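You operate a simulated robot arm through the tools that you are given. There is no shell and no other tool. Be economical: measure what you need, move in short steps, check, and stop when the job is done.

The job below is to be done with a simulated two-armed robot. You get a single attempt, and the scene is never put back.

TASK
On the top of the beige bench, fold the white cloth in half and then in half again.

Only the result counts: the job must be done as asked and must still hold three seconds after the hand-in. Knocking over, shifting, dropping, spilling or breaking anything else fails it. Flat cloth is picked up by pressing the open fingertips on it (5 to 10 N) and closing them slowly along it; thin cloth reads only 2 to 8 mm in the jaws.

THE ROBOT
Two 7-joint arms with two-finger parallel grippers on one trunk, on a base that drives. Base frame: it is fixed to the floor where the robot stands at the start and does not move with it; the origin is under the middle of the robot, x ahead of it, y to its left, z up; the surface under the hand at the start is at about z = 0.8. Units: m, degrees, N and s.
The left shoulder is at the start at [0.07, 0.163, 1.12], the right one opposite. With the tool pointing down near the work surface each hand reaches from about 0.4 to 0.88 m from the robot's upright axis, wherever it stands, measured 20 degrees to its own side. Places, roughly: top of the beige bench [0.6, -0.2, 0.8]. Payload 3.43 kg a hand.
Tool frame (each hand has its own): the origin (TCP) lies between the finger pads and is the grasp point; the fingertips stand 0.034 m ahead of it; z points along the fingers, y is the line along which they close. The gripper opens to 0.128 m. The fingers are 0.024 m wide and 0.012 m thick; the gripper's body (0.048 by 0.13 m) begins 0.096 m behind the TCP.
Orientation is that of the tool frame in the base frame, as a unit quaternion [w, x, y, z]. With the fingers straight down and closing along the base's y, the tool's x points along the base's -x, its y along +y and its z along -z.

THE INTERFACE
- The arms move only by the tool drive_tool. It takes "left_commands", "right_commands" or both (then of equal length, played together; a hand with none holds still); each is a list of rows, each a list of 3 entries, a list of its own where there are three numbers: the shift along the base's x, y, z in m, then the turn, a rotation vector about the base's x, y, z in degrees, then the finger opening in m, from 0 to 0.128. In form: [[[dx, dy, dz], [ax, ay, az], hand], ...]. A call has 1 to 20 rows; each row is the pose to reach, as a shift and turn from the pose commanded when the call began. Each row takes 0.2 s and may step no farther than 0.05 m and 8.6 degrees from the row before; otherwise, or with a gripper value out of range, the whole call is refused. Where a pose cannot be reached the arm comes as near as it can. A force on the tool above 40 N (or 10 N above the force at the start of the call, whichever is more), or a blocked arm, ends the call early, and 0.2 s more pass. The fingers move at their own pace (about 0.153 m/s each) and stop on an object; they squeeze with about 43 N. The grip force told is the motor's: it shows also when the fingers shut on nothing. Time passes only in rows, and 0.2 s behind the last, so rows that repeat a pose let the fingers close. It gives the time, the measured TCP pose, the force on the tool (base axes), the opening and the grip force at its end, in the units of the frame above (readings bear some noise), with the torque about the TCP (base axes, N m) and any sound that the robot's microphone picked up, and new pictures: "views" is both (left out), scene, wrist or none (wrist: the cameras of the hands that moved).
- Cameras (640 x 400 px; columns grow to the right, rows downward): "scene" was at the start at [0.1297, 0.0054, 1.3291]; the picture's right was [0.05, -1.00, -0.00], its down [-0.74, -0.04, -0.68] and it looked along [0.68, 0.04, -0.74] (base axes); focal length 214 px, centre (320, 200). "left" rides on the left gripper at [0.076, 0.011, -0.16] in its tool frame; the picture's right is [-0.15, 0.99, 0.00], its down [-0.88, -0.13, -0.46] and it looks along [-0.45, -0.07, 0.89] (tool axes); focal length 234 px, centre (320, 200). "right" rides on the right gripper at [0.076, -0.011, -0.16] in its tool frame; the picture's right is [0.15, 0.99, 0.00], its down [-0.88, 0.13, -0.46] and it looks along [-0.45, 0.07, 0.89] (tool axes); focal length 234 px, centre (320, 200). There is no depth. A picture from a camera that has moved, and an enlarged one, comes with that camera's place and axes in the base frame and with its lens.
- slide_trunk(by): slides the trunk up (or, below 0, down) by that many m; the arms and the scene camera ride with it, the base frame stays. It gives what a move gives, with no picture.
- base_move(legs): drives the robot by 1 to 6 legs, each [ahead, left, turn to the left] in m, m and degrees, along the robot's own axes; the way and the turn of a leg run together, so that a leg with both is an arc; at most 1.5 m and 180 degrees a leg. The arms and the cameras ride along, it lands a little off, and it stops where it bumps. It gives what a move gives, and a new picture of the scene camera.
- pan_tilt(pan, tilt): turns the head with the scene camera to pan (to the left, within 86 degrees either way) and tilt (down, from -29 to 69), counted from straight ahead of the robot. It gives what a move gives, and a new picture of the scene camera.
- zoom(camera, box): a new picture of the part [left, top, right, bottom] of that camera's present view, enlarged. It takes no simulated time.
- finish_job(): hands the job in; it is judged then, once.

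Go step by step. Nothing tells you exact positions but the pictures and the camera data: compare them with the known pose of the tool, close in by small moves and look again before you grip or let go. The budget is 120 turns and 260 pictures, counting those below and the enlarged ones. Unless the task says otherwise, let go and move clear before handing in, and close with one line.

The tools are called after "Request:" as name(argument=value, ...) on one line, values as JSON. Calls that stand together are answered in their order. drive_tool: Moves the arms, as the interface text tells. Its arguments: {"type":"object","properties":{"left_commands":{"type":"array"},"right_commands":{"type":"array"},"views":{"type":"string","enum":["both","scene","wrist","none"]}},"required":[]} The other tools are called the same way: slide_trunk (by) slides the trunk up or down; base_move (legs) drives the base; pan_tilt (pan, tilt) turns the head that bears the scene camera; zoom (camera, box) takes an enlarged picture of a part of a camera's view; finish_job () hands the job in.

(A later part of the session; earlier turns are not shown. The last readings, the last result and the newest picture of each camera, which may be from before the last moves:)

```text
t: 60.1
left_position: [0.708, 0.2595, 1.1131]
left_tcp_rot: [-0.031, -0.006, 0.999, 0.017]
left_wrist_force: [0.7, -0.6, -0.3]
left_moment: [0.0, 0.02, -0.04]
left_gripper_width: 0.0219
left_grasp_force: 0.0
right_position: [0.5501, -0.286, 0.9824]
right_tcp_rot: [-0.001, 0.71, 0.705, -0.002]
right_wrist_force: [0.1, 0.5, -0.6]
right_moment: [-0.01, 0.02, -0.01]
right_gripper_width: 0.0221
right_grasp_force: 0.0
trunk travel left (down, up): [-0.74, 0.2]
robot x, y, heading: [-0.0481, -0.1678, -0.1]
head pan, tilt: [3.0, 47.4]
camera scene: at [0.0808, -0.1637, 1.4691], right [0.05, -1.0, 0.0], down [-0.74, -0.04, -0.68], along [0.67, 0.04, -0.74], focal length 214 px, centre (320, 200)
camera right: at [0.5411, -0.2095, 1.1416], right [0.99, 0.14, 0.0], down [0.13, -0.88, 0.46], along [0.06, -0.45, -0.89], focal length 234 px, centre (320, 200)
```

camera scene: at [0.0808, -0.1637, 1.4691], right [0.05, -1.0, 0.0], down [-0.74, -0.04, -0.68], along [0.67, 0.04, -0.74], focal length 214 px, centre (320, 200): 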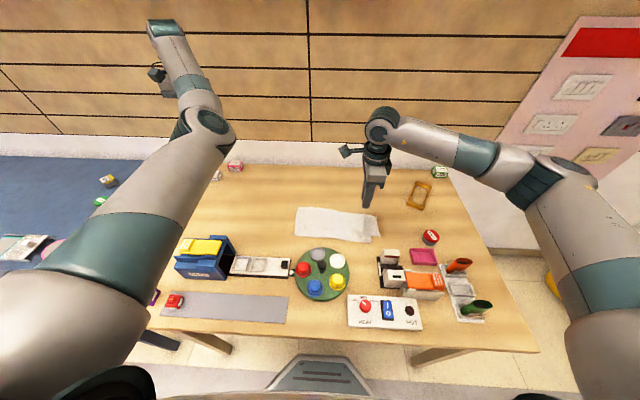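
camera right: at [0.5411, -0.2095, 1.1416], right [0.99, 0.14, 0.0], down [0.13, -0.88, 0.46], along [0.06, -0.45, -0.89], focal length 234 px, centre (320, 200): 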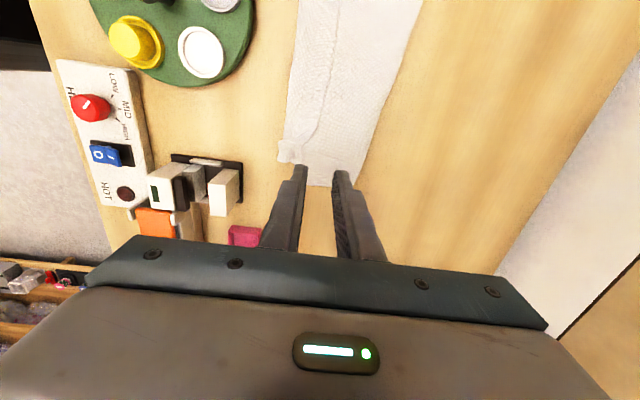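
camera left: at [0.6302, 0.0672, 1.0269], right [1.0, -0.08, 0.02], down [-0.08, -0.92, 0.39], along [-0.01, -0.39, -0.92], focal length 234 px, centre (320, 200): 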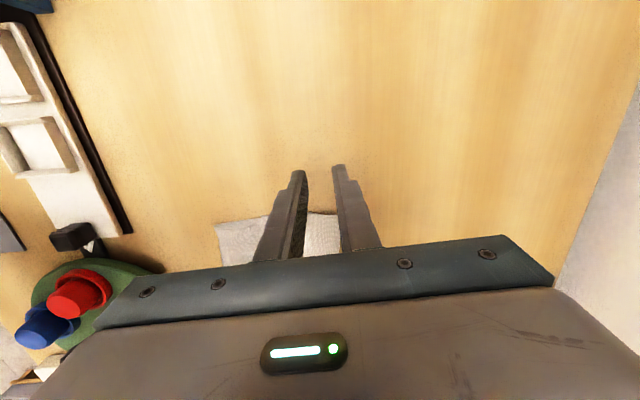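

That direction works fine. I now do the mirrored yaw with the left hand while bringing it over the left corner, high up.

Request:
drive_tool(left_commands=[[[-0.01, -0.02, 0], [0, 0, 8], 0.022], [[-0.02, -0.04, 0], [0, 0, 16], 0.022], [[-0.03, -0.06, 0], [0, 0, 24], 0.022], [[-0.04, -0.08, 0], [0, 0, 32], 0.022], [[-0.05, -0.1, 0], [0, 0, 40], 0.022], [[-0.06, -0.13, 0], [0, 0, 48], 0.022], [[-0.07, -0.16, 0], [0, 0, 56], 0.022], [[-0.08, -0.19, 0], [0, 0, 64], 0.022], [[-0.09, -0.22, 0], [0, 0, 72], 0.022], [[-0.1, -0.25, 0], [0, 0, 80], 0.022], [[-0.11, -0.28, 0], [0, 0, 88], 0.022], [[-0.13, -0.3, -0.03], [0, 0, 90], 0.022], [[-0.13, -0.3, -0.07], [0, 0, 90], 0.022], [[-0.13, -0.3, -0.11], [0, 0, 90], 0.022]])

```text
t: 63.1
left_position: [0.6843, -0.0145, 0.9568]
left_tcp_rot: [0.032, 0.712, -0.702, 0.011]
left_wrist_force: [0.0, -0.8, 0.9]
left_moment: [-0.01, -0.01, 0.01]
left_gripper_width: 0.022
left_grasp_force: 0.1
left hand out of reach, approached as far as the arm can: row 7, 8, 9, 10, 11, 12, 13, 14
right_position: [0.5494, -0.2864, 0.9826]
right_tcp_rot: [0.001, 0.709, 0.705, -0.002]
right_wrist_force: [-0.1, 0.2, 0.1]
right_moment: [0.04, -0.01, 0.0]
right_gripper_width: 0.022
right_grasp_force: 0.0
trunk travel left (down, up): [-0.74, 0.2]
robot x, y, heading: [-0.0473, -0.1703, 0.2]
head pan, tilt: [3.0, 47.4]
camera scene: at [0.0796, -0.163, 1.4694], right [0.05, -1.0, 0.0], down [-0.74, -0.04, -0.68], along [0.68, 0.04, -0.74], focal length 214 px, centre (320, 200)
camera left: at [0.6794, -0.0823, 1.1194], right [-0.99, 0.13, 0.02], down [0.13, 0.91, 0.4], along [0.03, 0.4, -0.92], focal length 234 px, centre (320, 200)
```

scene: 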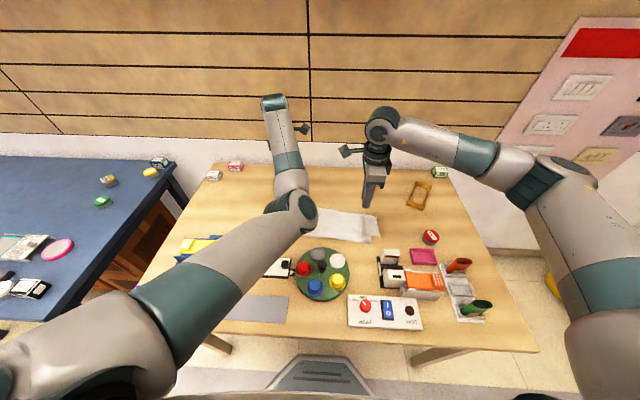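
left: 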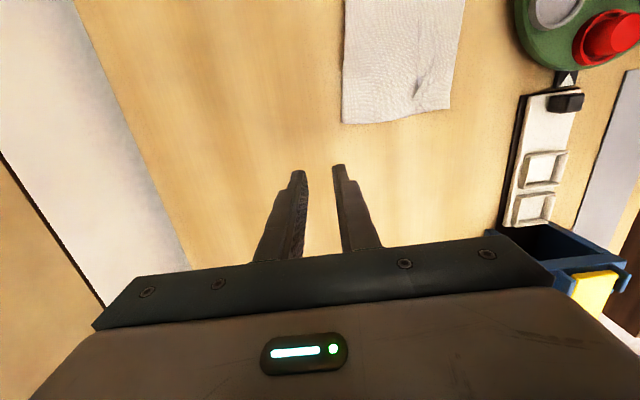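

The left arm's elbow is tucked in and restricts it, so I will park it and work the corners one at a time with the right hand, which has full reach at this yaw. First the left hand moves away.

Request:
drive_tool(left_commands=[[[0.01, 0.03, 0.03], [0, 0, -8], 0.022], [[0.01, 0.06, 0.06], [0, 0, -16], 0.022], [[0.01, 0.1, 0.08], [0, 0, -24], 0.022], [[0.01, 0.14, 0.1], [0, 0, -32], 0.022], [[0.01, 0.18, 0.12], [0, 0, -40], 0.022], [[0.01, 0.22, 0.14], [0, 0, -48], 0.022], [[0.01, 0.26, 0.15], [0, 0, -56], 0.022], [[0.01, 0.3, 0.15], [0, 0, -64], 0.022], [[0.01, 0.33, 0.15], [0, 0, -72], 0.022], [[0.01, 0.35, 0.15], [0, 0, -80], 0.022], [[0.01, 0.35, 0.15], [0, 0, -88], 0.022]], right_commands=[[[0, 0, 0], [0, 0, 0], 0.022], [[0, 0, 0], [0, 0, 0], 0.022], [[0, 0, 0], [0, 0, 0], 0.022], [[0, 0.02, 0], [0, 0, 0], 0.022], [[0, 0.05, 0], [0, 0, 0], 0.022], [[0, 0.08, 0], [0, 0, 0], 0.022], [[0, 0.11, 0], [0, 0, 0], 0.022], [[0, 0.14, 0], [0, 0, 0], 0.022], [[-0.005, 0.17, -0.01], [0, 0, 0], 0.022], [[-0.01, 0.2, -0.03], [0, 0, 0], 0.022], [[-0.013, 0.224, -0.07], [0, 0, 0], 0.022]])

Request:
zoom(camera="right", box=[200, 60, 440, 210])

```text
t: 65.5
left_position: [0.697, 0.3347, 1.1067]
left_tcp_rot: [-0.032, -0.022, 0.999, 0.014]
left_wrist_force: [-0.9, -0.5, -0.4]
left_moment: [-0.01, 0.01, 0.0]
left_gripper_width: 0.022
left_grasp_force: 0.0
right_position: [0.5375, -0.0589, 0.9117]
right_tcp_rot: [0.0, 0.709, 0.705, -0.002]
right_wrist_force: [0.2, -0.4, 0.1]
right_moment: [-0.03, 0.01, -0.02]
right_gripper_width: 0.022
right_grasp_force: 0.0
trunk travel left (down, up): [-0.74, 0.2]
robot x, y, heading: [-0.05, -0.1688, 0.2]
head pan, tilt: [3.0, 47.4]
camera scene: at [0.081, -0.1624, 1.4691], right [0.05, -1.0, 0.0], down [-0.74, -0.04, -0.68], along [0.67, 0.04, -0.74], focal length 214 px, centre (320, 200)
camera right: at [0.5289, 0.0168, 1.071], right [0.99, 0.14, 0.0], down [0.13, -0.88, 0.46], along [0.06, -0.45, -0.89], focal length 234 px, centre (320, 200)
camera left: at [0.6324, 0.3364, 1.2698], right [0.1, 0.99, 0.02], down [0.91, -0.1, 0.4], along [0.4, -0.02, -0.92], focal length 234 px, centre (320, 200)
```

scene: 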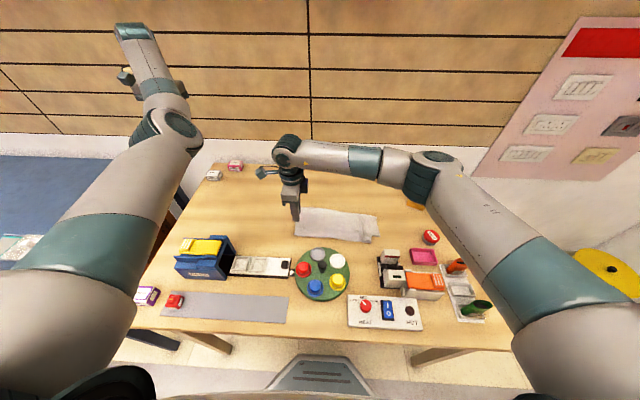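
right: 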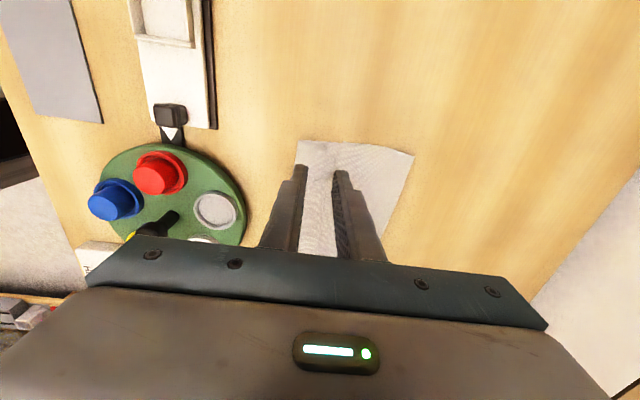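
left: 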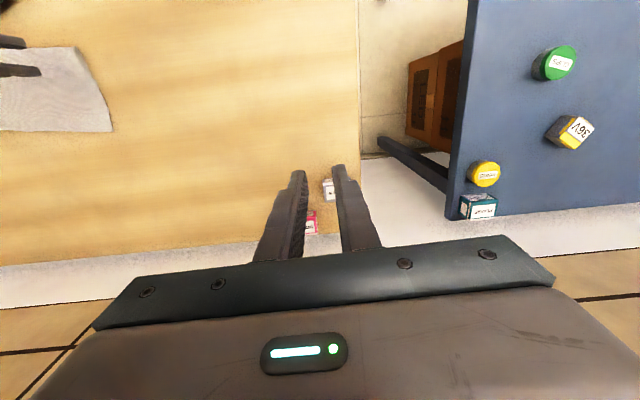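

```text
2.67 times, centred on (320, 135) of right
camera zoom: at [0.5289, 0.0168, 1.071], right [0.99, 0.14, 0.0], down [0.13, -0.88, 0.46], along [0.06, -0.45, -0.89], focal length 624 px, centre (320, 373)
```

zoom: 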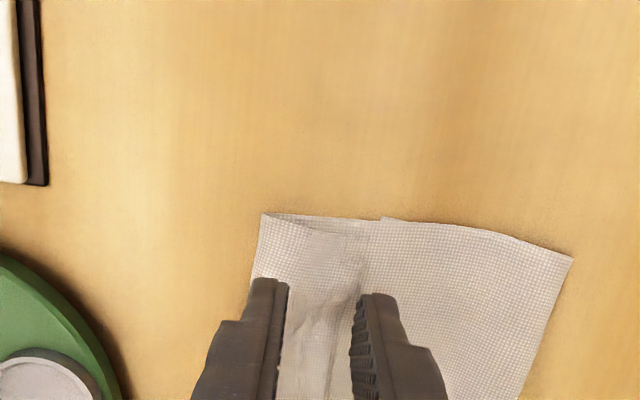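

A clear view: the hem's free edge is at x≈0.556 and its left corner at [0.562, −0.041]. I lower the right hand onto the hem.

Request:
drive_tool(right_commands=[[[-0.003, -0.005, -0.03], [0, 0, 0], 0.022], [[-0.003, -0.005, -0.055], [0, 0, 0], 0.022], [[-0.003, -0.005, -0.066], [0, 0, 0], 0.022], [[-0.003, -0.005, -0.072], [0, 0, 0], 0.022], [[-0.003, -0.005, -0.074], [0, 0, 0], 0.022], [[-0.003, -0.005, -0.075], [0, 0, 0], 0.022]], views="none")

Request:
zoom(camera="right", box=[200, 60, 440, 210])

```text
t: 66.9
left_position: [0.6973, 0.3333, 1.1082]
left_tcp_rot: [-0.03, -0.022, 0.999, 0.016]
left_wrist_force: [0.1, 0.0, -0.7]
left_moment: [-0.01, 0.05, -0.01]
left_gripper_width: 0.0222
left_grasp_force: 0.2
right_position: [0.536, -0.0664, 0.8377]
right_tcp_rot: [0.0, 0.71, 0.705, -0.003]
right_wrist_force: [-0.1, 0.3, 0.0]
right_moment: [-0.01, -0.01, -0.04]
right_gripper_width: 0.0221
right_grasp_force: 0.0
trunk travel left (down, up): [-0.74, 0.2]
robot x, y, heading: [-0.0536, -0.1692, -0.2]
head pan, tilt: [3.0, 47.4]
```

```text
2.67 times, centred on (320, 135) of right
camera zoom: at [0.5254, 0.0103, 0.9973], right [0.99, 0.14, 0.0], down [0.13, -0.88, 0.46], along [0.06, -0.45, -0.89], focal length 624 px, centre (320, 373)
```

zoom: 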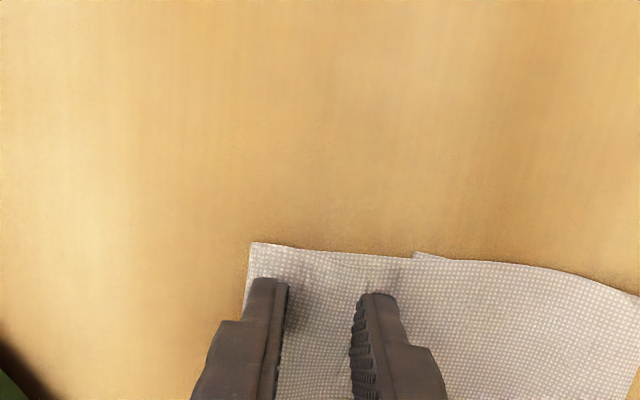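

Request:
drive_tool(right_commands=[[[0.003, 0, -0.001], [0, 0, 0], 0.022], [[0.003, 0, -0.002], [0, 0, 0], 0.022], [[0.003, 0, -0.0025], [0, 0, 0], 0.022]], views="none")

```text
t: 67.7
left_position: [0.6962, 0.3337, 1.1075]
left_tcp_rot: [-0.031, -0.023, 0.999, 0.015]
left_wrist_force: [0.1, -0.1, 1.0]
left_moment: [0.02, 0.04, -0.01]
left_gripper_width: 0.0223
left_grasp_force: 0.1
right_position: [0.5366, -0.066, 0.8379]
right_tcp_rot: [0.001, 0.709, 0.705, -0.002]
right_wrist_force: [-0.6, -0.1, 7.6]
right_moment: [0.04, -0.13, 0.01]
right_gripper_width: 0.0221
right_grasp_force: 0.1
trunk travel left (down, up): [-0.74, 0.2]
robot x, y, heading: [-0.0505, -0.167, 0.1]
head pan, tilt: [3.0, 47.4]
```

Request:
drive_tool(right_commands=[[[0, 0, -0.0005], [0, -0.8, 0], 0.022], [[0, 0, -0.0005], [0, -0.8, 0], 0.02], [[0, 0, -0.0005], [0, -0.8, 0], 0.018], [[0, 0, -0.0005], [0, -0.8, 0], 0.016], [[0, 0, -0.0005], [0, -0.8, 0], 0.014], [[0, 0, -0.0005], [0, -0.8, 0], 0.012], [[0, 0, -0.0005], [0, -0.8, 0], 0.01]], views="none")

Request:
zoom(camera="right", box=[200, 60, 440, 210])

```text
t: 69.3
left_position: [0.6959, 0.3324, 1.1072]
left_tcp_rot: [-0.03, -0.023, 0.999, 0.016]
left_wrist_force: [0.2, -0.1, 0.2]
left_moment: [0.04, 0.0, 0.01]
left_gripper_width: 0.0219
left_grasp_force: 0.0
right_position: [0.5362, -0.0664, 0.8354]
right_tcp_rot: [0.006, 0.71, 0.705, 0.003]
right_wrist_force: [0.2, 0.6, 14.8]
right_moment: [0.12, -0.05, -0.02]
right_gripper_width: 0.0088
right_grasp_force: 0.1
trunk travel left (down, up): [-0.74, 0.2]
robot x, y, heading: [-0.0491, -0.1689, -0.1]
head pan, tilt: [3.0, 47.4]
```

```text
2.67 times, centred on (320, 135) of right
camera zoom: at [0.5252, 0.01, 0.9951], right [0.99, 0.14, 0.01], down [0.12, -0.88, 0.46], along [0.08, -0.45, -0.89], focal length 624 px, centre (320, 373)
```

zoom: 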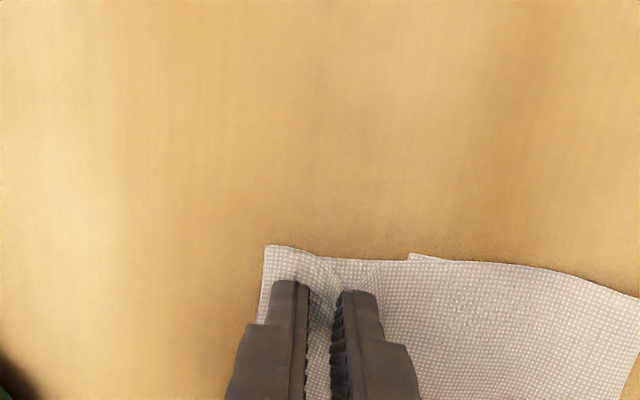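

Request:
drive_tool(right_commands=[[[0, 0, 0], [0, 0, 0], 0.008], [[0, 0, 0], [0, 0, 0], 0.006], [[0, 0, 0], [0, 0, 0], 0.004], [[0, 0, 0], [0, 0, 0], 0.002], [[0, 0, 0], [0, 0, 0], 0], [[0, 0, 0], [0, 0, 0], 0], [[0, 0, 0.015], [0, 0, 0], 0], [[0, 0, 0.03], [0, 0, 0], 0]], views="none")

Request:
zoom(camera="right", box=[200, 60, 440, 210])

```text
t: 71.1
left_position: [0.6972, 0.3336, 1.1085]
left_tcp_rot: [-0.031, -0.023, 0.999, 0.016]
left_wrist_force: [0.5, 0.4, 1.3]
left_moment: [0.01, 0.03, -0.01]
left_gripper_width: 0.0218
left_grasp_force: 0.0
right_position: [0.5373, -0.0668, 0.8639]
right_tcp_rot: [0.005, 0.71, 0.705, 0.003]
right_wrist_force: [-0.2, 0.0, -0.7]
right_moment: [0.02, 0.0, -0.01]
right_gripper_width: 0.0
right_grasp_force: 33.7
trunk travel left (down, up): [-0.74, 0.2]
robot x, y, heading: [-0.0486, -0.1686, -0.3]
head pan, tilt: [3.0, 47.4]
```

```text
2.67 times, centred on (320, 135) of right
camera zoom: at [0.5258, 0.0101, 1.0238], right [0.99, 0.14, 0.01], down [0.12, -0.88, 0.46], along [0.07, -0.45, -0.89], focal length 624 px, centre (320, 373)
```

zoom: 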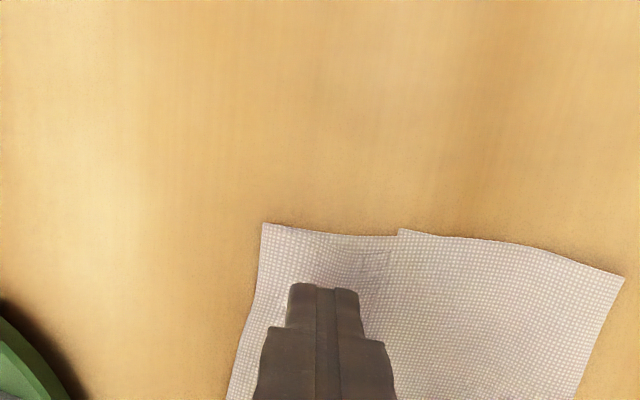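

Missed: the span was too short to buckle. I retry wider (38 mm), with the outer finger just at the free edge and more force.

Request:
drive_tool(right_commands=[[[0.003, 0, 0.005], [0, 0, 0], 0.02], [[0.004, 0, 0.0], [0, 0, 0], 0.038], [[0.004, 0, -0.018], [0, 0, 0], 0.038], [[0.004, 0, -0.026], [0, 0, 0], 0.038], [[0.004, 0, -0.029], [0, 0, 0], 0.038], [[0.004, 0, -0.03], [0, 0, 0], 0.038]], views="none")

Request:
zoom(camera="right", box=[200, 60, 440, 210])

```text
t: 72.5
left_position: [0.6971, 0.3328, 1.1083]
left_tcp_rot: [-0.03, -0.024, 0.999, 0.015]
left_wrist_force: [0.0, -0.2, -0.1]
left_moment: [0.01, 0.0, 0.01]
left_gripper_width: 0.0222
left_grasp_force: 0.1
right_position: [0.5411, -0.0665, 0.8353]
right_tcp_rot: [0.006, 0.709, 0.705, 0.004]
right_wrist_force: [-0.2, -1.5, 8.0]
right_moment: [0.07, -0.01, -0.03]
right_gripper_width: 0.0379
right_grasp_force: 0.1
trunk travel left (down, up): [-0.74, 0.2]
robot x, y, heading: [-0.05, -0.165, 0.3]
head pan, tilt: [3.0, 47.4]
```

```text
2.67 times, centred on (320, 135) of right
camera zoom: at [0.5298, 0.0098, 0.9952], right [0.99, 0.14, 0.01], down [0.12, -0.88, 0.46], along [0.08, -0.45, -0.89], focal length 624 px, centre (320, 373)
```

zoom: 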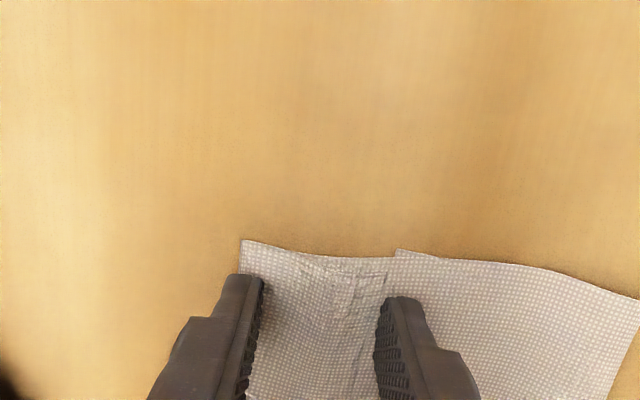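

Well placed and level at 8 N. I press slightly more and close slowly.

Request:
drive_tool(right_commands=[[[0, 0, -0.001], [0, 0, 0], 0.038], [[0, 0, -0.001], [0, 0, 0], 0.035], [[0, 0, -0.001], [0, 0, 0], 0.032], [[0, 0, -0.001], [0, 0, 0], 0.029], [[0, 0, -0.001], [0, 0, 0], 0.026], [[0, 0, -0.001], [0, 0, 0], 0.023], [[0, 0, -0.001], [0, 0, 0], 0.02], [[0, 0, -0.001], [0, 0, 0], 0.017], [[0, 0, -0.001], [0, 0, 0], 0.014]], views="none")

Request:
zoom(camera="right", box=[200, 60, 440, 210])

```text
t: 74.5
left_position: [0.695, 0.3338, 1.1087]
left_tcp_rot: [-0.03, -0.023, 0.999, 0.016]
left_wrist_force: [-0.2, -0.5, 0.9]
left_moment: [-0.01, -0.01, -0.02]
left_gripper_width: 0.022
left_grasp_force: 0.1
right_position: [0.5402, -0.0653, 0.836]
right_tcp_rot: [0.005, 0.709, 0.705, 0.004]
right_wrist_force: [1.6, 2.4, 23.4]
right_moment: [0.25, 0.05, -0.07]
right_gripper_width: 0.0125
right_grasp_force: 0.0
trunk travel left (down, up): [-0.74, 0.2]
robot x, y, heading: [-0.0492, -0.1708, -0.2]
head pan, tilt: [3.0, 47.4]
```

```text
2.67 times, centred on (320, 135) of right
camera zoom: at [0.5291, 0.0103, 0.9948], right [0.99, 0.14, 0.01], down [0.12, -0.88, 0.46], along [0.08, -0.45, -0.89], focal length 624 px, centre (320, 373)
```

zoom: 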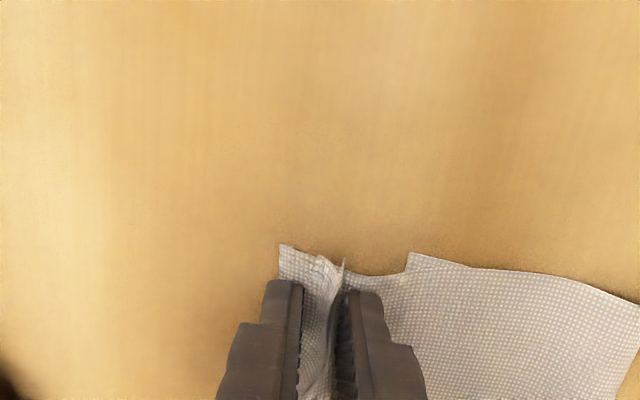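

The edge now stands up between the fingers. I close fully and lift.

Request:
drive_tool(right_commands=[[[0, 0, 0], [0, 0, 0], 0.01], [[0, 0, 0], [0, 0, 0], 0.006], [[0, 0, 0], [0, 0, 0], 0.002], [[0, 0, 0], [0, 0, 0], 0], [[0, 0, 0], [0, 0, 0], 0], [[0, 0, 0.015], [0, 0, 0], 0], [[0, 0, 0.035], [0, 0, 0], 0], [[0.01, 0, 0.055], [0, 0, 0], 0]])

Request:
zoom(camera="scene", box=[260, 170, 400, 260])

```text
t: 76.3
left_position: [0.6977, 0.3326, 1.1074]
left_tcp_rot: [-0.031, -0.023, 0.999, 0.015]
left_wrist_force: [0.1, 0.5, 0.3]
left_moment: [0.01, -0.01, 0.0]
left_gripper_width: 0.0221
left_grasp_force: 0.1
right_position: [0.5519, -0.0668, 0.8885]
right_tcp_rot: [0.006, 0.709, 0.705, 0.002]
right_wrist_force: [0.3, -0.2, 0.4]
right_moment: [-0.02, 0.0, -0.02]
right_gripper_width: 0.002
right_grasp_force: 37.2
trunk travel left (down, up): [-0.74, 0.2]
robot x, y, heading: [-0.048, -0.1713, -0.2]
head pan, tilt: [3.0, 47.4]
camera scene: at [0.0806, -0.1629, 1.469], right [0.05, -1.0, 0.0], down [-0.74, -0.04, -0.68], along [0.67, 0.04, -0.74], focal length 214 px, centre (320, 200)
camera right: at [0.5405, 0.0096, 1.047], right [0.99, 0.14, 0.01], down [0.12, -0.88, 0.46], along [0.07, -0.46, -0.89], focal length 234 px, centre (320, 200)
```

scene: 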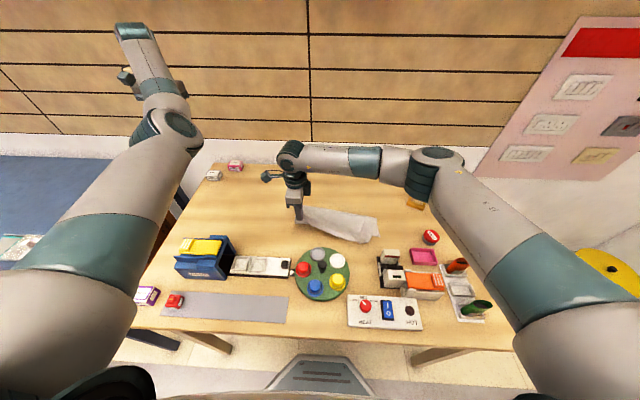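
right: 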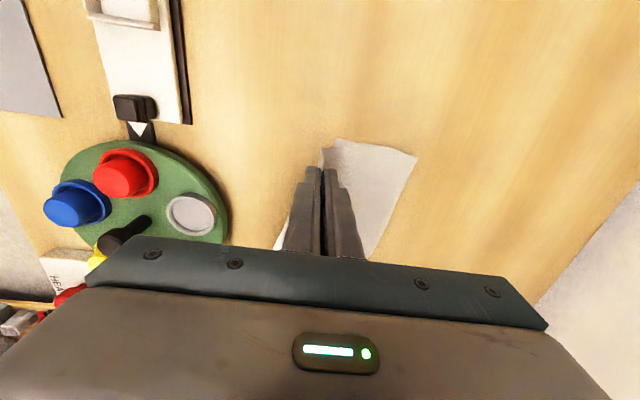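

```text
4.44 times, centred on (330, 215) of scene
camera zoom: at [0.0806, -0.1629, 1.469], right [0.05, -1.0, 0.0], down [-0.74, -0.04, -0.68], along [0.67, 0.04, -0.74], focal length 953 px, centre (276, 133)
```

zoom: 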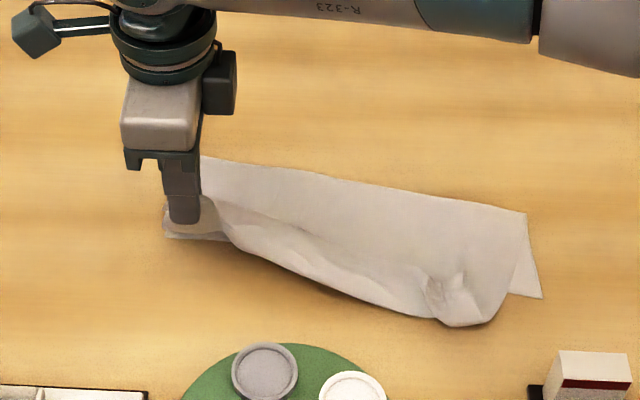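

Gripped cleanly, and the lower layer's near-left corner shows at [0.562, −0.037]. I carry the edge ahead to x≈0.745 to lay out the lower half, then bring it back over to x≈0.57.

Request:
drive_tool(right_commands=[[[0.03, 0, 0.03], [0, 0, 0], 0], [[0.07, 0, 0.055], [0, 0, 0], 0], [[0.11, 0, 0.062], [0, 0, 0], 0], [[0.15, 0, 0.06], [0, 0, 0], 0], [[0.185, 0, 0.052], [0, 0, 0], 0], [[0.2, 0, 0.045], [0, 0, 0], 0], [[0.2, 0, 0.045], [0, 0, 0], 0]], views="wrist")

Request:
zoom(camera="scene", box=[260, 150, 400, 260])

```text
t: 77.9
left_position: [0.6981, 0.3346, 1.108]
left_tcp_rot: [-0.03, -0.023, 0.999, 0.015]
left_wrist_force: [0.5, -0.3, 0.0]
left_moment: [0.02, 0.03, -0.01]
left_gripper_width: 0.0221
left_grasp_force: 0.0
right_position: [0.7168, -0.0901, 0.9405]
right_tcp_rot: [0.005, 0.709, 0.706, 0.003]
right_wrist_force: [0.6, 0.5, -0.5]
right_moment: [0.01, -0.02, -0.02]
right_gripper_width: 0.0018
right_grasp_force: 36.8
right hand out of reach, approached as far as the arm can: row 5, 6, 7
trunk travel left (down, up): [-0.74, 0.2]
robot x, y, heading: [-0.0493, -0.1664, 0.1]
head pan, tilt: [3.0, 47.4]
camera right: at [0.7051, -0.0133, 1.1003], right [0.99, 0.14, 0.01], down [0.12, -0.88, 0.46], along [0.07, -0.45, -0.89], focal length 234 px, centre (320, 200)
```

right: 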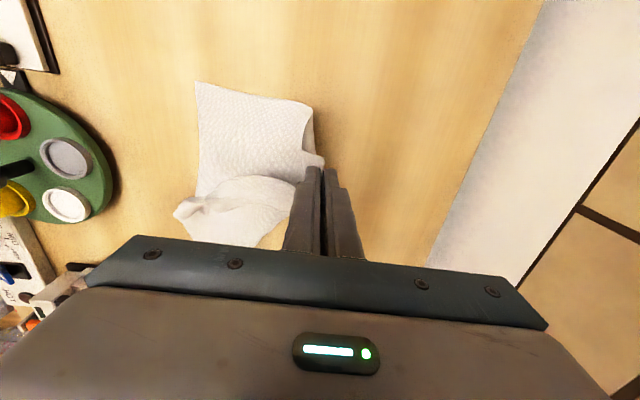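

```text
3.64 times, centred on (330, 205) of scene
camera zoom: at [0.0802, -0.1627, 1.4691], right [0.05, -1.0, 0.0], down [-0.74, -0.04, -0.68], along [0.68, 0.04, -0.74], focal length 780 px, centre (284, 182)
```

zoom: 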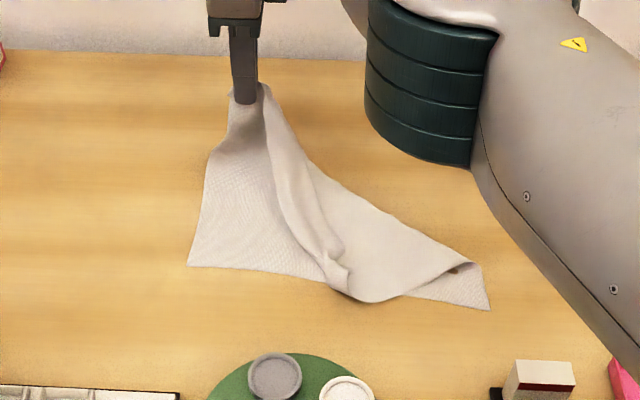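

The right arm's reach ends at x≈0.717 here. While holding the corner I drive the base 11 cm forward, which carries the corner out to lay the cloth flat again for a cleaner refold.

Request:
base_move(legs=[[0.1, 0, 0]])

Request:
zoom(camera="scene", box=[240, 130, 420, 260])

```text
t: 79.1
left_position: [0.7962, 0.3339, 1.1088]
left_tcp_rot: [-0.032, -0.023, 0.999, 0.016]
left_wrist_force: [-0.4, 0.3, -0.3]
left_moment: [-0.02, 0.0, 0.03]
left_gripper_width: 0.022
left_grasp_force: 0.1
right_position: [0.8154, -0.0898, 0.9423]
right_tcp_rot: [0.006, 0.709, 0.705, 0.003]
right_wrist_force: [-0.7, 0.0, -0.8]
right_moment: [0.0, -0.01, -0.03]
right_gripper_width: 0.0021
right_grasp_force: 37.0
trunk travel left (down, up): [-0.74, 0.2]
robot x, y, heading: [0.0484, -0.1694, 0.0]
head pan, tilt: [3.0, 47.4]
camera scene: at [0.1796, -0.163, 1.4693], right [0.05, -1.0, 0.0], down [-0.74, -0.04, -0.68], along [0.68, 0.04, -0.74], focal length 214 px, centre (320, 200)
```

scene: 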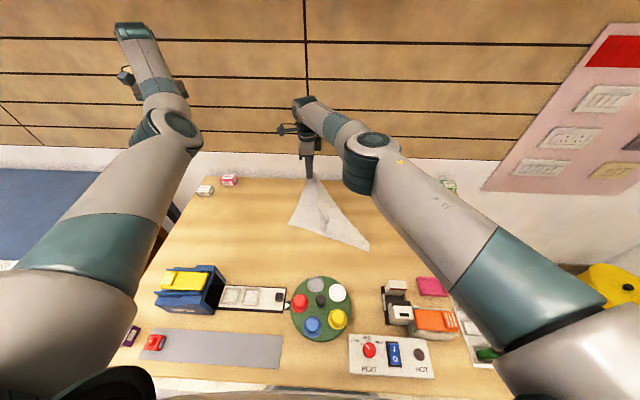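

```text
3.08 times, centred on (330, 195) of scene
camera zoom: at [0.1796, -0.163, 1.4693], right [0.05, -1.0, 0.0], down [-0.74, -0.04, -0.68], along [0.68, 0.04, -0.74], focal length 660 px, centre (289, 215)
```

zoom: 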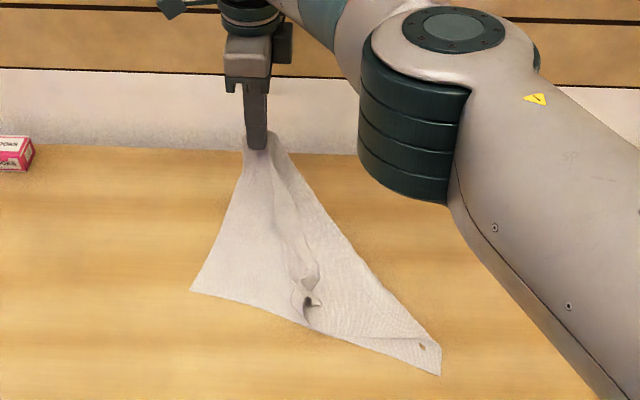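

The cloth itself slid forward about 10 cm with the pull. I lower and release this corner here, then see how it lies.

Request:
drive_tool(right_commands=[[[0, 0, -0.04], [0, 0, 0], 0], [[0, 0, -0.08], [0, 0, 0], 0], [[0, 0, -0.095], [0, 0, 0], 0], [[0, 0, -0.1], [0, 0, 0], 0], [[0, 0, -0.1], [0, 0, 0], 0.015], [[0, 0, -0.1], [0, 0, 0], 0.03], [[0, 0, -0.06], [0, 0, 0], 0.03], [[0, 0, -0.02], [0, 0, 0], 0.03], [[-0.03, 0.0, 0.02], [0, 0, 0], 0.03], [[-0.06, -0.02, 0.04], [0, 0, 0], 0.03], [[-0.09, -0.04, 0.06], [0, 0, 0], 0.03]])

Request:
zoom(camera="scene", box=[240, 150, 420, 260])

```text
t: 81.5
left_position: [0.796, 0.334, 1.108]
left_tcp_rot: [-0.031, -0.024, 0.999, 0.015]
left_wrist_force: [-1.1, -0.2, -0.1]
left_moment: [-0.02, -0.01, 0.03]
left_gripper_width: 0.0218
left_grasp_force: 0.1
right_position: [0.8188, -0.0905, 0.9915]
right_tcp_rot: [0.005, 0.708, 0.706, 0.001]
right_wrist_force: [0.1, 0.3, -0.2]
right_moment: [0.0, 0.01, 0.03]
right_gripper_width: 0.0299
right_grasp_force: 0.0
right hand out of reach, approached as far as the arm can: row 1, 2, 3, 4, 5, 6, 7, 9, 10, 11
trunk travel left (down, up): [-0.74, 0.2]
robot x, y, heading: [0.0534, -0.1707, -0.0]
head pan, tilt: [3.0, 47.4]
camera scene: at [0.1797, -0.1629, 1.4691], right [0.05, -1.0, 0.0], down [-0.74, -0.04, -0.68], along [0.68, 0.04, -0.74], focal length 214 px, centre (320, 200)
camera right: at [0.8077, -0.0139, 1.1508], right [0.99, 0.14, 0.01], down [0.12, -0.88, 0.46], along [0.07, -0.46, -0.89], focal length 234 px, centre (320, 200)
```

scene: 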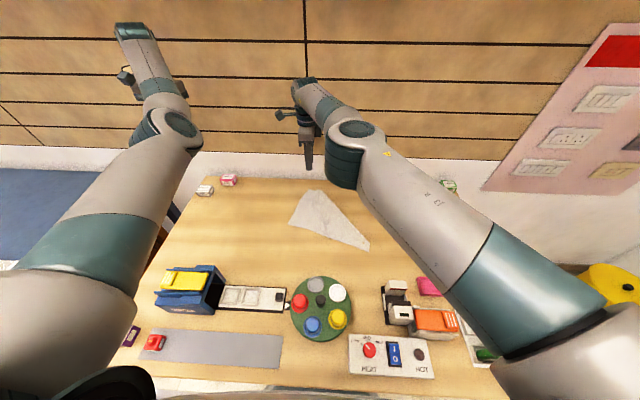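
right: 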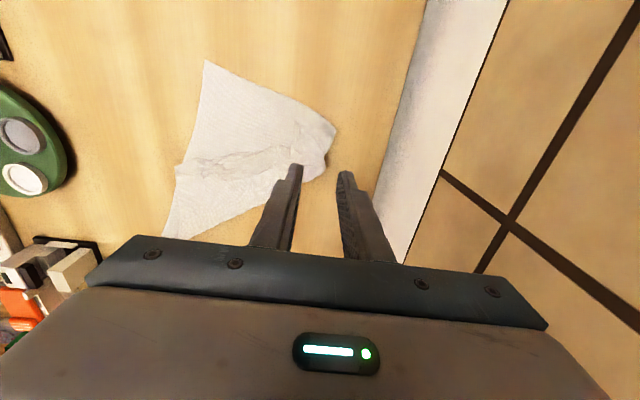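

```text
3.56 times, centred on (330, 205) of scene
camera zoom: at [0.1797, -0.1629, 1.4691], right [0.05, -1.0, 0.0], down [-0.74, -0.04, -0.68], along [0.68, 0.04, -0.74], focal length 763 px, centre (284, 182)
```

zoom: 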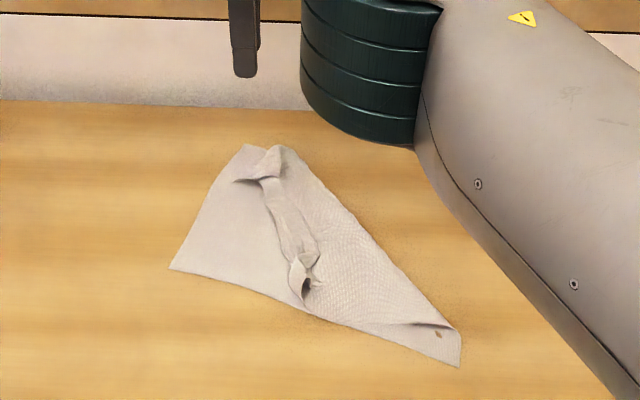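

The right arm is stretched to its limit. I bring it back to a comfortable pose (right side, no yaw), then recheck the cloth.

Request:
drive_tool(right_commands=[[[-0.02, -0.01, 0.0], [0, 0, 8], 0.03], [[-0.04, -0.03, 0.0], [0, 0, 16], 0.03], [[-0.06, -0.05, 0], [0, 0, 24], 0.03], [[-0.08, -0.08, 0], [0, 0, 32], 0.03], [[-0.1, -0.11, 0], [0, 0, 40], 0.03], [[-0.12, -0.14, 0], [0, 0, 48], 0.03], [[-0.14, -0.17, 0], [0, 0, 56], 0.03], [[-0.15, -0.2, 0], [0, 0, 64], 0.03], [[-0.15, -0.22, 0], [0, 0, 72], 0.03], [[-0.15, -0.24, 0], [0, 0, 80], 0.03], [[-0.15, -0.26, 0], [0, 0, 88], 0.03], [[-0.15, -0.26, 0], [0, 0, 90], 0.03]], views="both")

Request:
zoom(camera="right", box=[240, 40, 640, 290])

```text
t: 84.1
left_position: [0.7977, 0.3348, 1.1077]
left_tcp_rot: [-0.031, -0.023, 0.999, 0.015]
left_wrist_force: [0.0, 0.4, 0.0]
left_moment: [-0.01, -0.01, 0.03]
left_gripper_width: 0.0222
left_grasp_force: 0.0
right_position: [0.6681, -0.349, 0.9915]
right_tcp_rot: [0.001, 0.001, 1.0, 0.005]
right_wrist_force: [0.1, -0.8, -0.2]
right_moment: [0.01, 0.02, -0.01]
right_gripper_width: 0.0298
right_grasp_force: 0.0
right hand out of reach, approached as far as the arm can: row 1, 2, 3
trunk travel left (down, up): [-0.74, 0.2]
robot x, y, heading: [0.0532, -0.1697, 0.2]
head pan, tilt: [3.0, 47.4]
camera scene: at [0.1805, -0.162, 1.4691], right [0.05, -1.0, 0.0], down [-0.74, -0.04, -0.68], along [0.67, 0.04, -0.74], focal length 214 px, centre (320, 200)
camera right: at [0.5935, -0.3613, 1.1502], right [-0.14, 0.99, 0.01], down [0.88, 0.12, 0.46], along [0.45, 0.07, -0.89], focal length 234 px, centre (320, 200)
```

scene: 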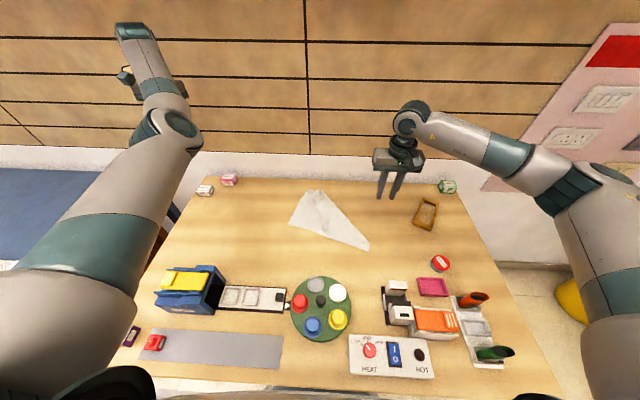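
right: 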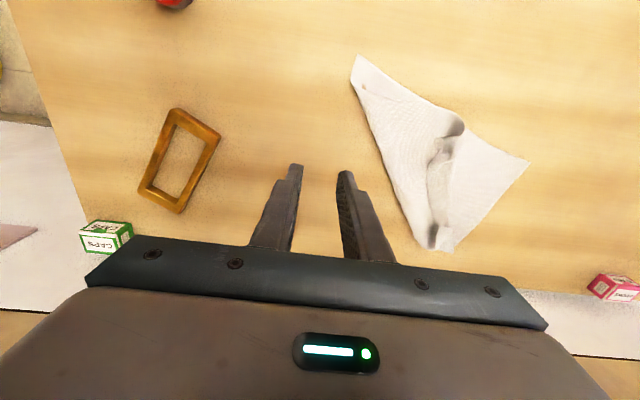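

```text
1.60 times, centred on (440, 165) of right
camera zoom: at [0.5935, -0.3613, 1.1502], right [-0.14, 0.99, 0.01], down [0.88, 0.12, 0.46], along [0.45, 0.07, -0.89], focal length 375 px, centre (128, 256)
```

zoom: 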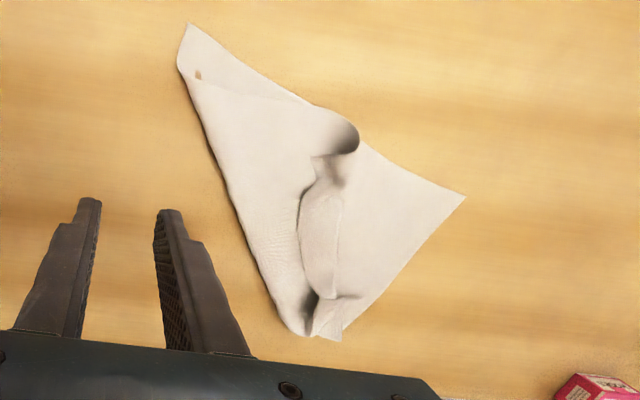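

The cloth is now roughly diagonal, with its far-right corner curled up at about [0.63, −0.16]. I take that raised curl with the right hand, fingers closing across it, to unfold it.

Request:
drive_tool(right_commands=[[[-0.01, 0.04, 0], [0, 0, 0], 0.06], [[-0.02, 0.08, 0], [0, 0, 0], 0.06], [[-0.03, 0.12, -0.01], [0, 0, 0], 0.06], [[-0.036, 0.16, -0.02], [0, 0, 0], 0.06], [[-0.036, 0.186, -0.05], [0, 0, 0], 0.06], [[-0.036, 0.186, -0.09], [0, 0, 0], 0.06]], views="wrist")

Request:
zoom(camera="right", box=[160, 0, 480, 200])

```text
t: 85.5
left_position: [0.797, 0.3336, 1.1085]
left_tcp_rot: [-0.031, -0.024, 0.999, 0.015]
left_wrist_force: [-0.2, -0.2, 0.8]
left_moment: [0.01, -0.01, 0.0]
left_gripper_width: 0.022
left_grasp_force: 0.1
right_position: [0.6317, -0.1633, 0.9021]
right_tcp_rot: [0.0, 0.002, 1.0, 0.006]
right_wrist_force: [-0.1, -0.3, 0.4]
right_moment: [0.04, 0.0, 0.02]
right_gripper_width: 0.0601
right_grasp_force: 0.0
trunk travel left (down, up): [-0.74, 0.2]
robot x, y, heading: [0.0485, -0.1672, 0.1]
head pan, tilt: [3.0, 47.4]
camera right: at [0.557, -0.1761, 1.0603], right [-0.14, 0.99, 0.01], down [0.88, 0.12, 0.46], along [0.45, 0.07, -0.89], focal length 234 px, centre (320, 200)
```

right: 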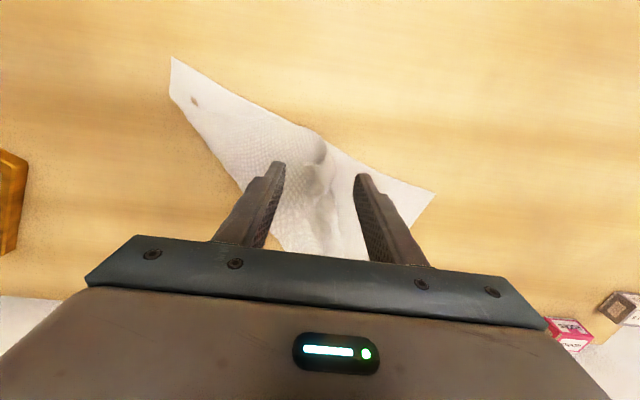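

```text
2.00 times, centred on (320, 100) of right
camera zoom: at [0.557, -0.1761, 1.0603], right [-0.14, 0.99, 0.01], down [0.88, 0.12, 0.46], along [0.45, 0.07, -0.89], focal length 468 px, centre (320, 400)
```

zoom: 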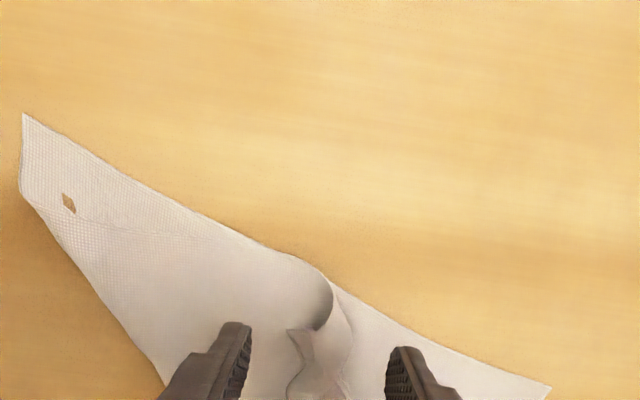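

The curl sits between the fingers. I lower around it and close.

Request:
drive_tool(right_commands=[[[0.01, -0.003, -0.03], [0, 0, 0], 0.06], [[0.012, -0.003, -0.055], [0, 0, 0], 0.06], [[0.012, -0.003, -0.062], [0, 0, 0], 0.05], [[0.012, -0.003, -0.062], [0, 0, 0], 0.04], [[0.012, -0.003, -0.062], [0, 0, 0], 0.03], [[0.012, -0.003, -0.062], [0, 0, 0], 0.02], [[0.012, -0.003, -0.062], [0, 0, 0], 0.01], [[0.012, -0.003, -0.062], [0, 0, 0], 0.0], [[0.012, -0.003, -0.062], [0, 0, 0], 0.0], [[0.012, -0.003, -0.04], [0, 0, 0], 0.0], [[0.012, -0.003, 0], [0, 0, 0], 0.0]], views="both")

Request:
zoom(camera="scene", box=[260, 150, 420, 260])

```text
t: 87.9
left_position: [0.7963, 0.3335, 1.1086]
left_tcp_rot: [-0.031, -0.024, 0.999, 0.015]
left_wrist_force: [-0.9, 0.0, -0.8]
left_moment: [-0.02, 0.01, 0.0]
left_gripper_width: 0.0219
left_grasp_force: 0.0
right_position: [0.6432, -0.1668, 0.9014]
right_tcp_rot: [0.002, 0.003, 1.0, 0.006]
right_wrist_force: [-0.1, -0.6, 1.1]
right_moment: [0.0, 0.0, 0.01]
right_gripper_width: 0.002
right_grasp_force: 36.6
trunk travel left (down, up): [-0.74, 0.2]
robot x, y, heading: [0.0518, -0.1665, 0.0]
head pan, tilt: [3.0, 47.4]
camera scene: at [0.1792, -0.1628, 1.4691], right [0.05, -1.0, 0.0], down [-0.74, -0.04, -0.68], along [0.68, 0.04, -0.74], focal length 214 px, centre (320, 200)
camera right: at [0.5684, -0.1793, 1.061], right [-0.14, 0.99, 0.01], down [0.88, 0.12, 0.46], along [0.45, 0.07, -0.89], focal length 234 px, centre (320, 200)
```

scene: 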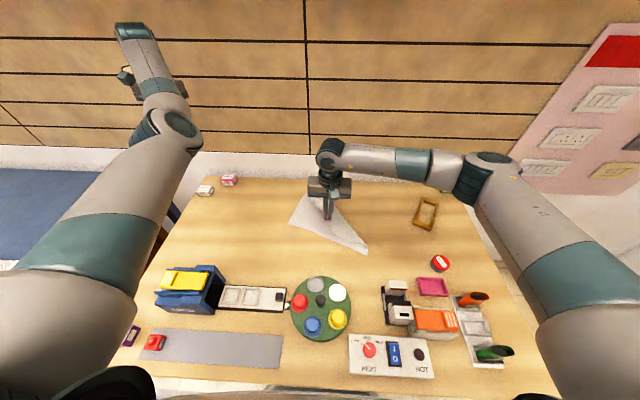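
right: 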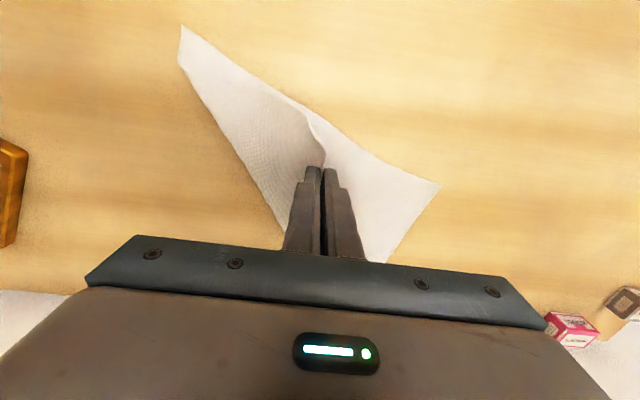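

```text
3.64 times, centred on (340, 205) of scene
camera zoom: at [0.1792, -0.1628, 1.4691], right [0.05, -1.0, 0.0], down [-0.74, -0.04, -0.68], along [0.68, 0.04, -0.74], focal length 780 px, centre (247, 182)
```

zoom: 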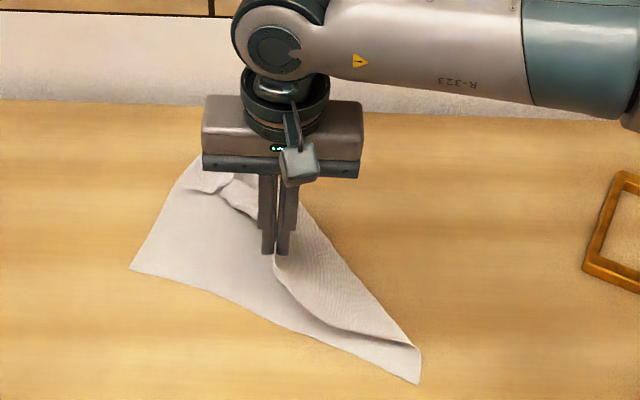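

I hold the right flap. I carry it right and forward to about [0.76, −0.38] to open the cloth out.

Request:
drive_tool(right_commands=[[[0.02, -0.02, 0.02], [0, 0, 0], 0], [[0.04, -0.05, 0.03], [0, 0, 0], 0], [[0.06, -0.08, 0.03], [0, 0, 0], 0], [[0.08, -0.115, 0.03], [0, 0, 0], 0], [[0.1, -0.15, 0.02], [0, 0, 0], 0], [[0.11, -0.18, 0.0], [0, 0, 0], 0], [[0.12, -0.21, -0.02], [0, 0, 0], 0], [[0.12, -0.21, -0.04], [0, 0, 0], 0]], views="both")

Request:
zoom(camera="scene", box=[260, 150, 440, 260])

```text
t: 89.7
left_position: [0.796, 0.3344, 1.1063]
left_tcp_rot: [-0.031, -0.024, 0.999, 0.016]
left_wrist_force: [-0.6, 0.3, -0.1]
left_moment: [0.0, 0.03, -0.03]
left_gripper_width: 0.022
left_grasp_force: 0.1
right_position: [0.7645, -0.3768, 0.8593]
right_tcp_rot: [0.001, 0.003, 1.0, 0.005]
right_wrist_force: [0.1, 0.5, 0.3]
right_moment: [-0.01, 0.02, 0.01]
right_gripper_width: 0.0022
right_grasp_force: 36.4
trunk travel left (down, up): [-0.74, 0.2]
robot x, y, heading: [0.0484, -0.167, -0.0]
head pan, tilt: [3.0, 47.4]
camera scene: at [0.1807, -0.1624, 1.4691], right [0.05, -1.0, 0.0], down [-0.74, -0.04, -0.68], along [0.67, 0.04, -0.74], focal length 214 px, centre (320, 200)
camera right: at [0.6898, -0.3892, 1.0189], right [-0.14, 0.99, 0.01], down [0.88, 0.12, 0.46], along [0.45, 0.07, -0.89], focal length 234 px, centre (320, 200)
```

scene: 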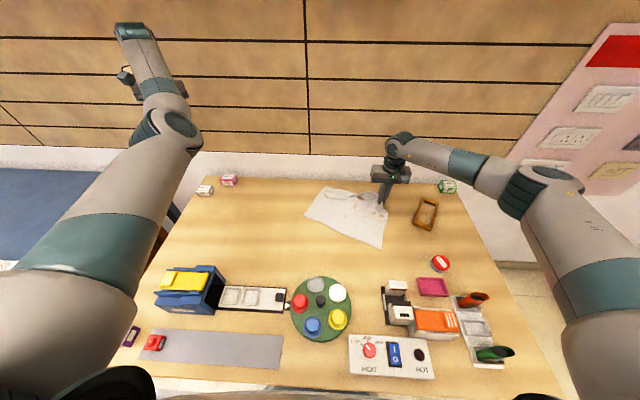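
right: 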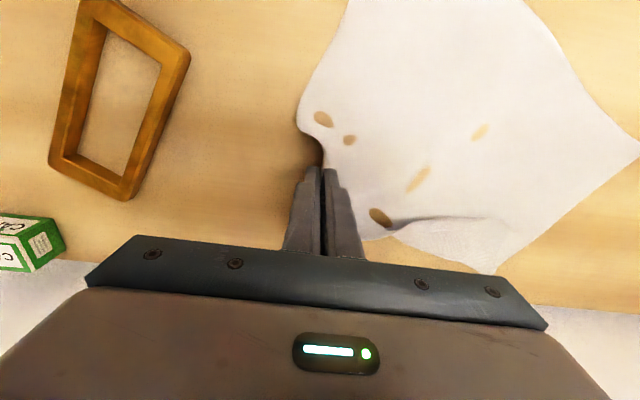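

```text
3.56 times, centred on (350, 205) of scene
camera zoom: at [0.1807, -0.1624, 1.4691], right [0.05, -1.0, 0.0], down [-0.74, -0.04, -0.68], along [0.67, 0.04, -0.74], focal length 763 px, centre (213, 182)
```

zoom: 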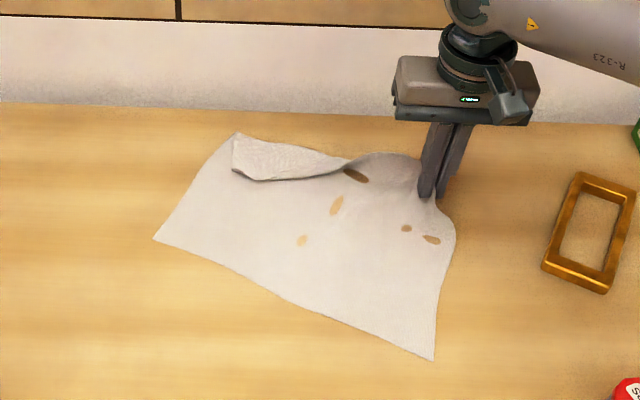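

Nearly open again, with one flap remaining at the far left. I set this corner down and let go.

Request:
drive_tool(right_commands=[[[0.01, -0.01, -0.01], [0, 0, 0], 0], [[0.015, -0.015, -0.02], [0, 0, 0], 0], [[0.015, -0.015, -0.021], [0, 0, 0], 0.015], [[0.015, -0.015, -0.021], [0, 0, 0], 0.04], [[0.015, -0.015, 0.02], [0, 0, 0], 0.04], [[0.0, -0.015, 0.06], [0, 0, 0], 0.04], [[-0.04, 0.015, 0.08], [0, 0, 0], 0.04], [[-0.07, 0.05, 0.1], [0, 0, 0], 0.04], [[-0.1, 0.08, 0.12], [0, 0, 0], 0.04], [[-0.13, 0.11, 0.13], [0, 0, 0], 0.04]], views="both")

Request:
zoom(camera="scene", box=[260, 150, 440, 260])

```text
refused: row 7 steps farther than a row can; nothing moved
```

```text
3.56 times, centred on (350, 205) of scene
camera zoom: at [0.1807, -0.1624, 1.4691], right [0.05, -1.0, 0.0], down [-0.74, -0.04, -0.68], along [0.67, 0.04, -0.74], focal length 763 px, centre (213, 182)
```

zoom: 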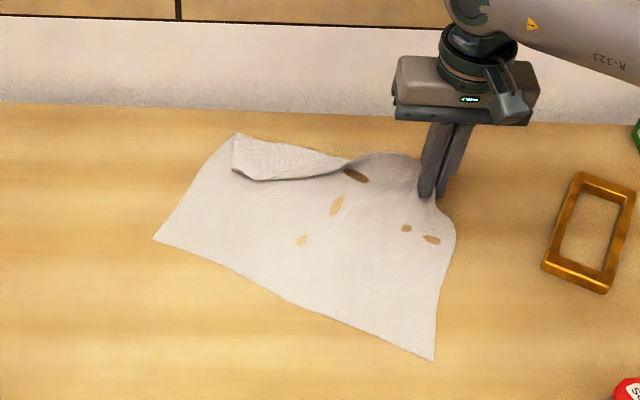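

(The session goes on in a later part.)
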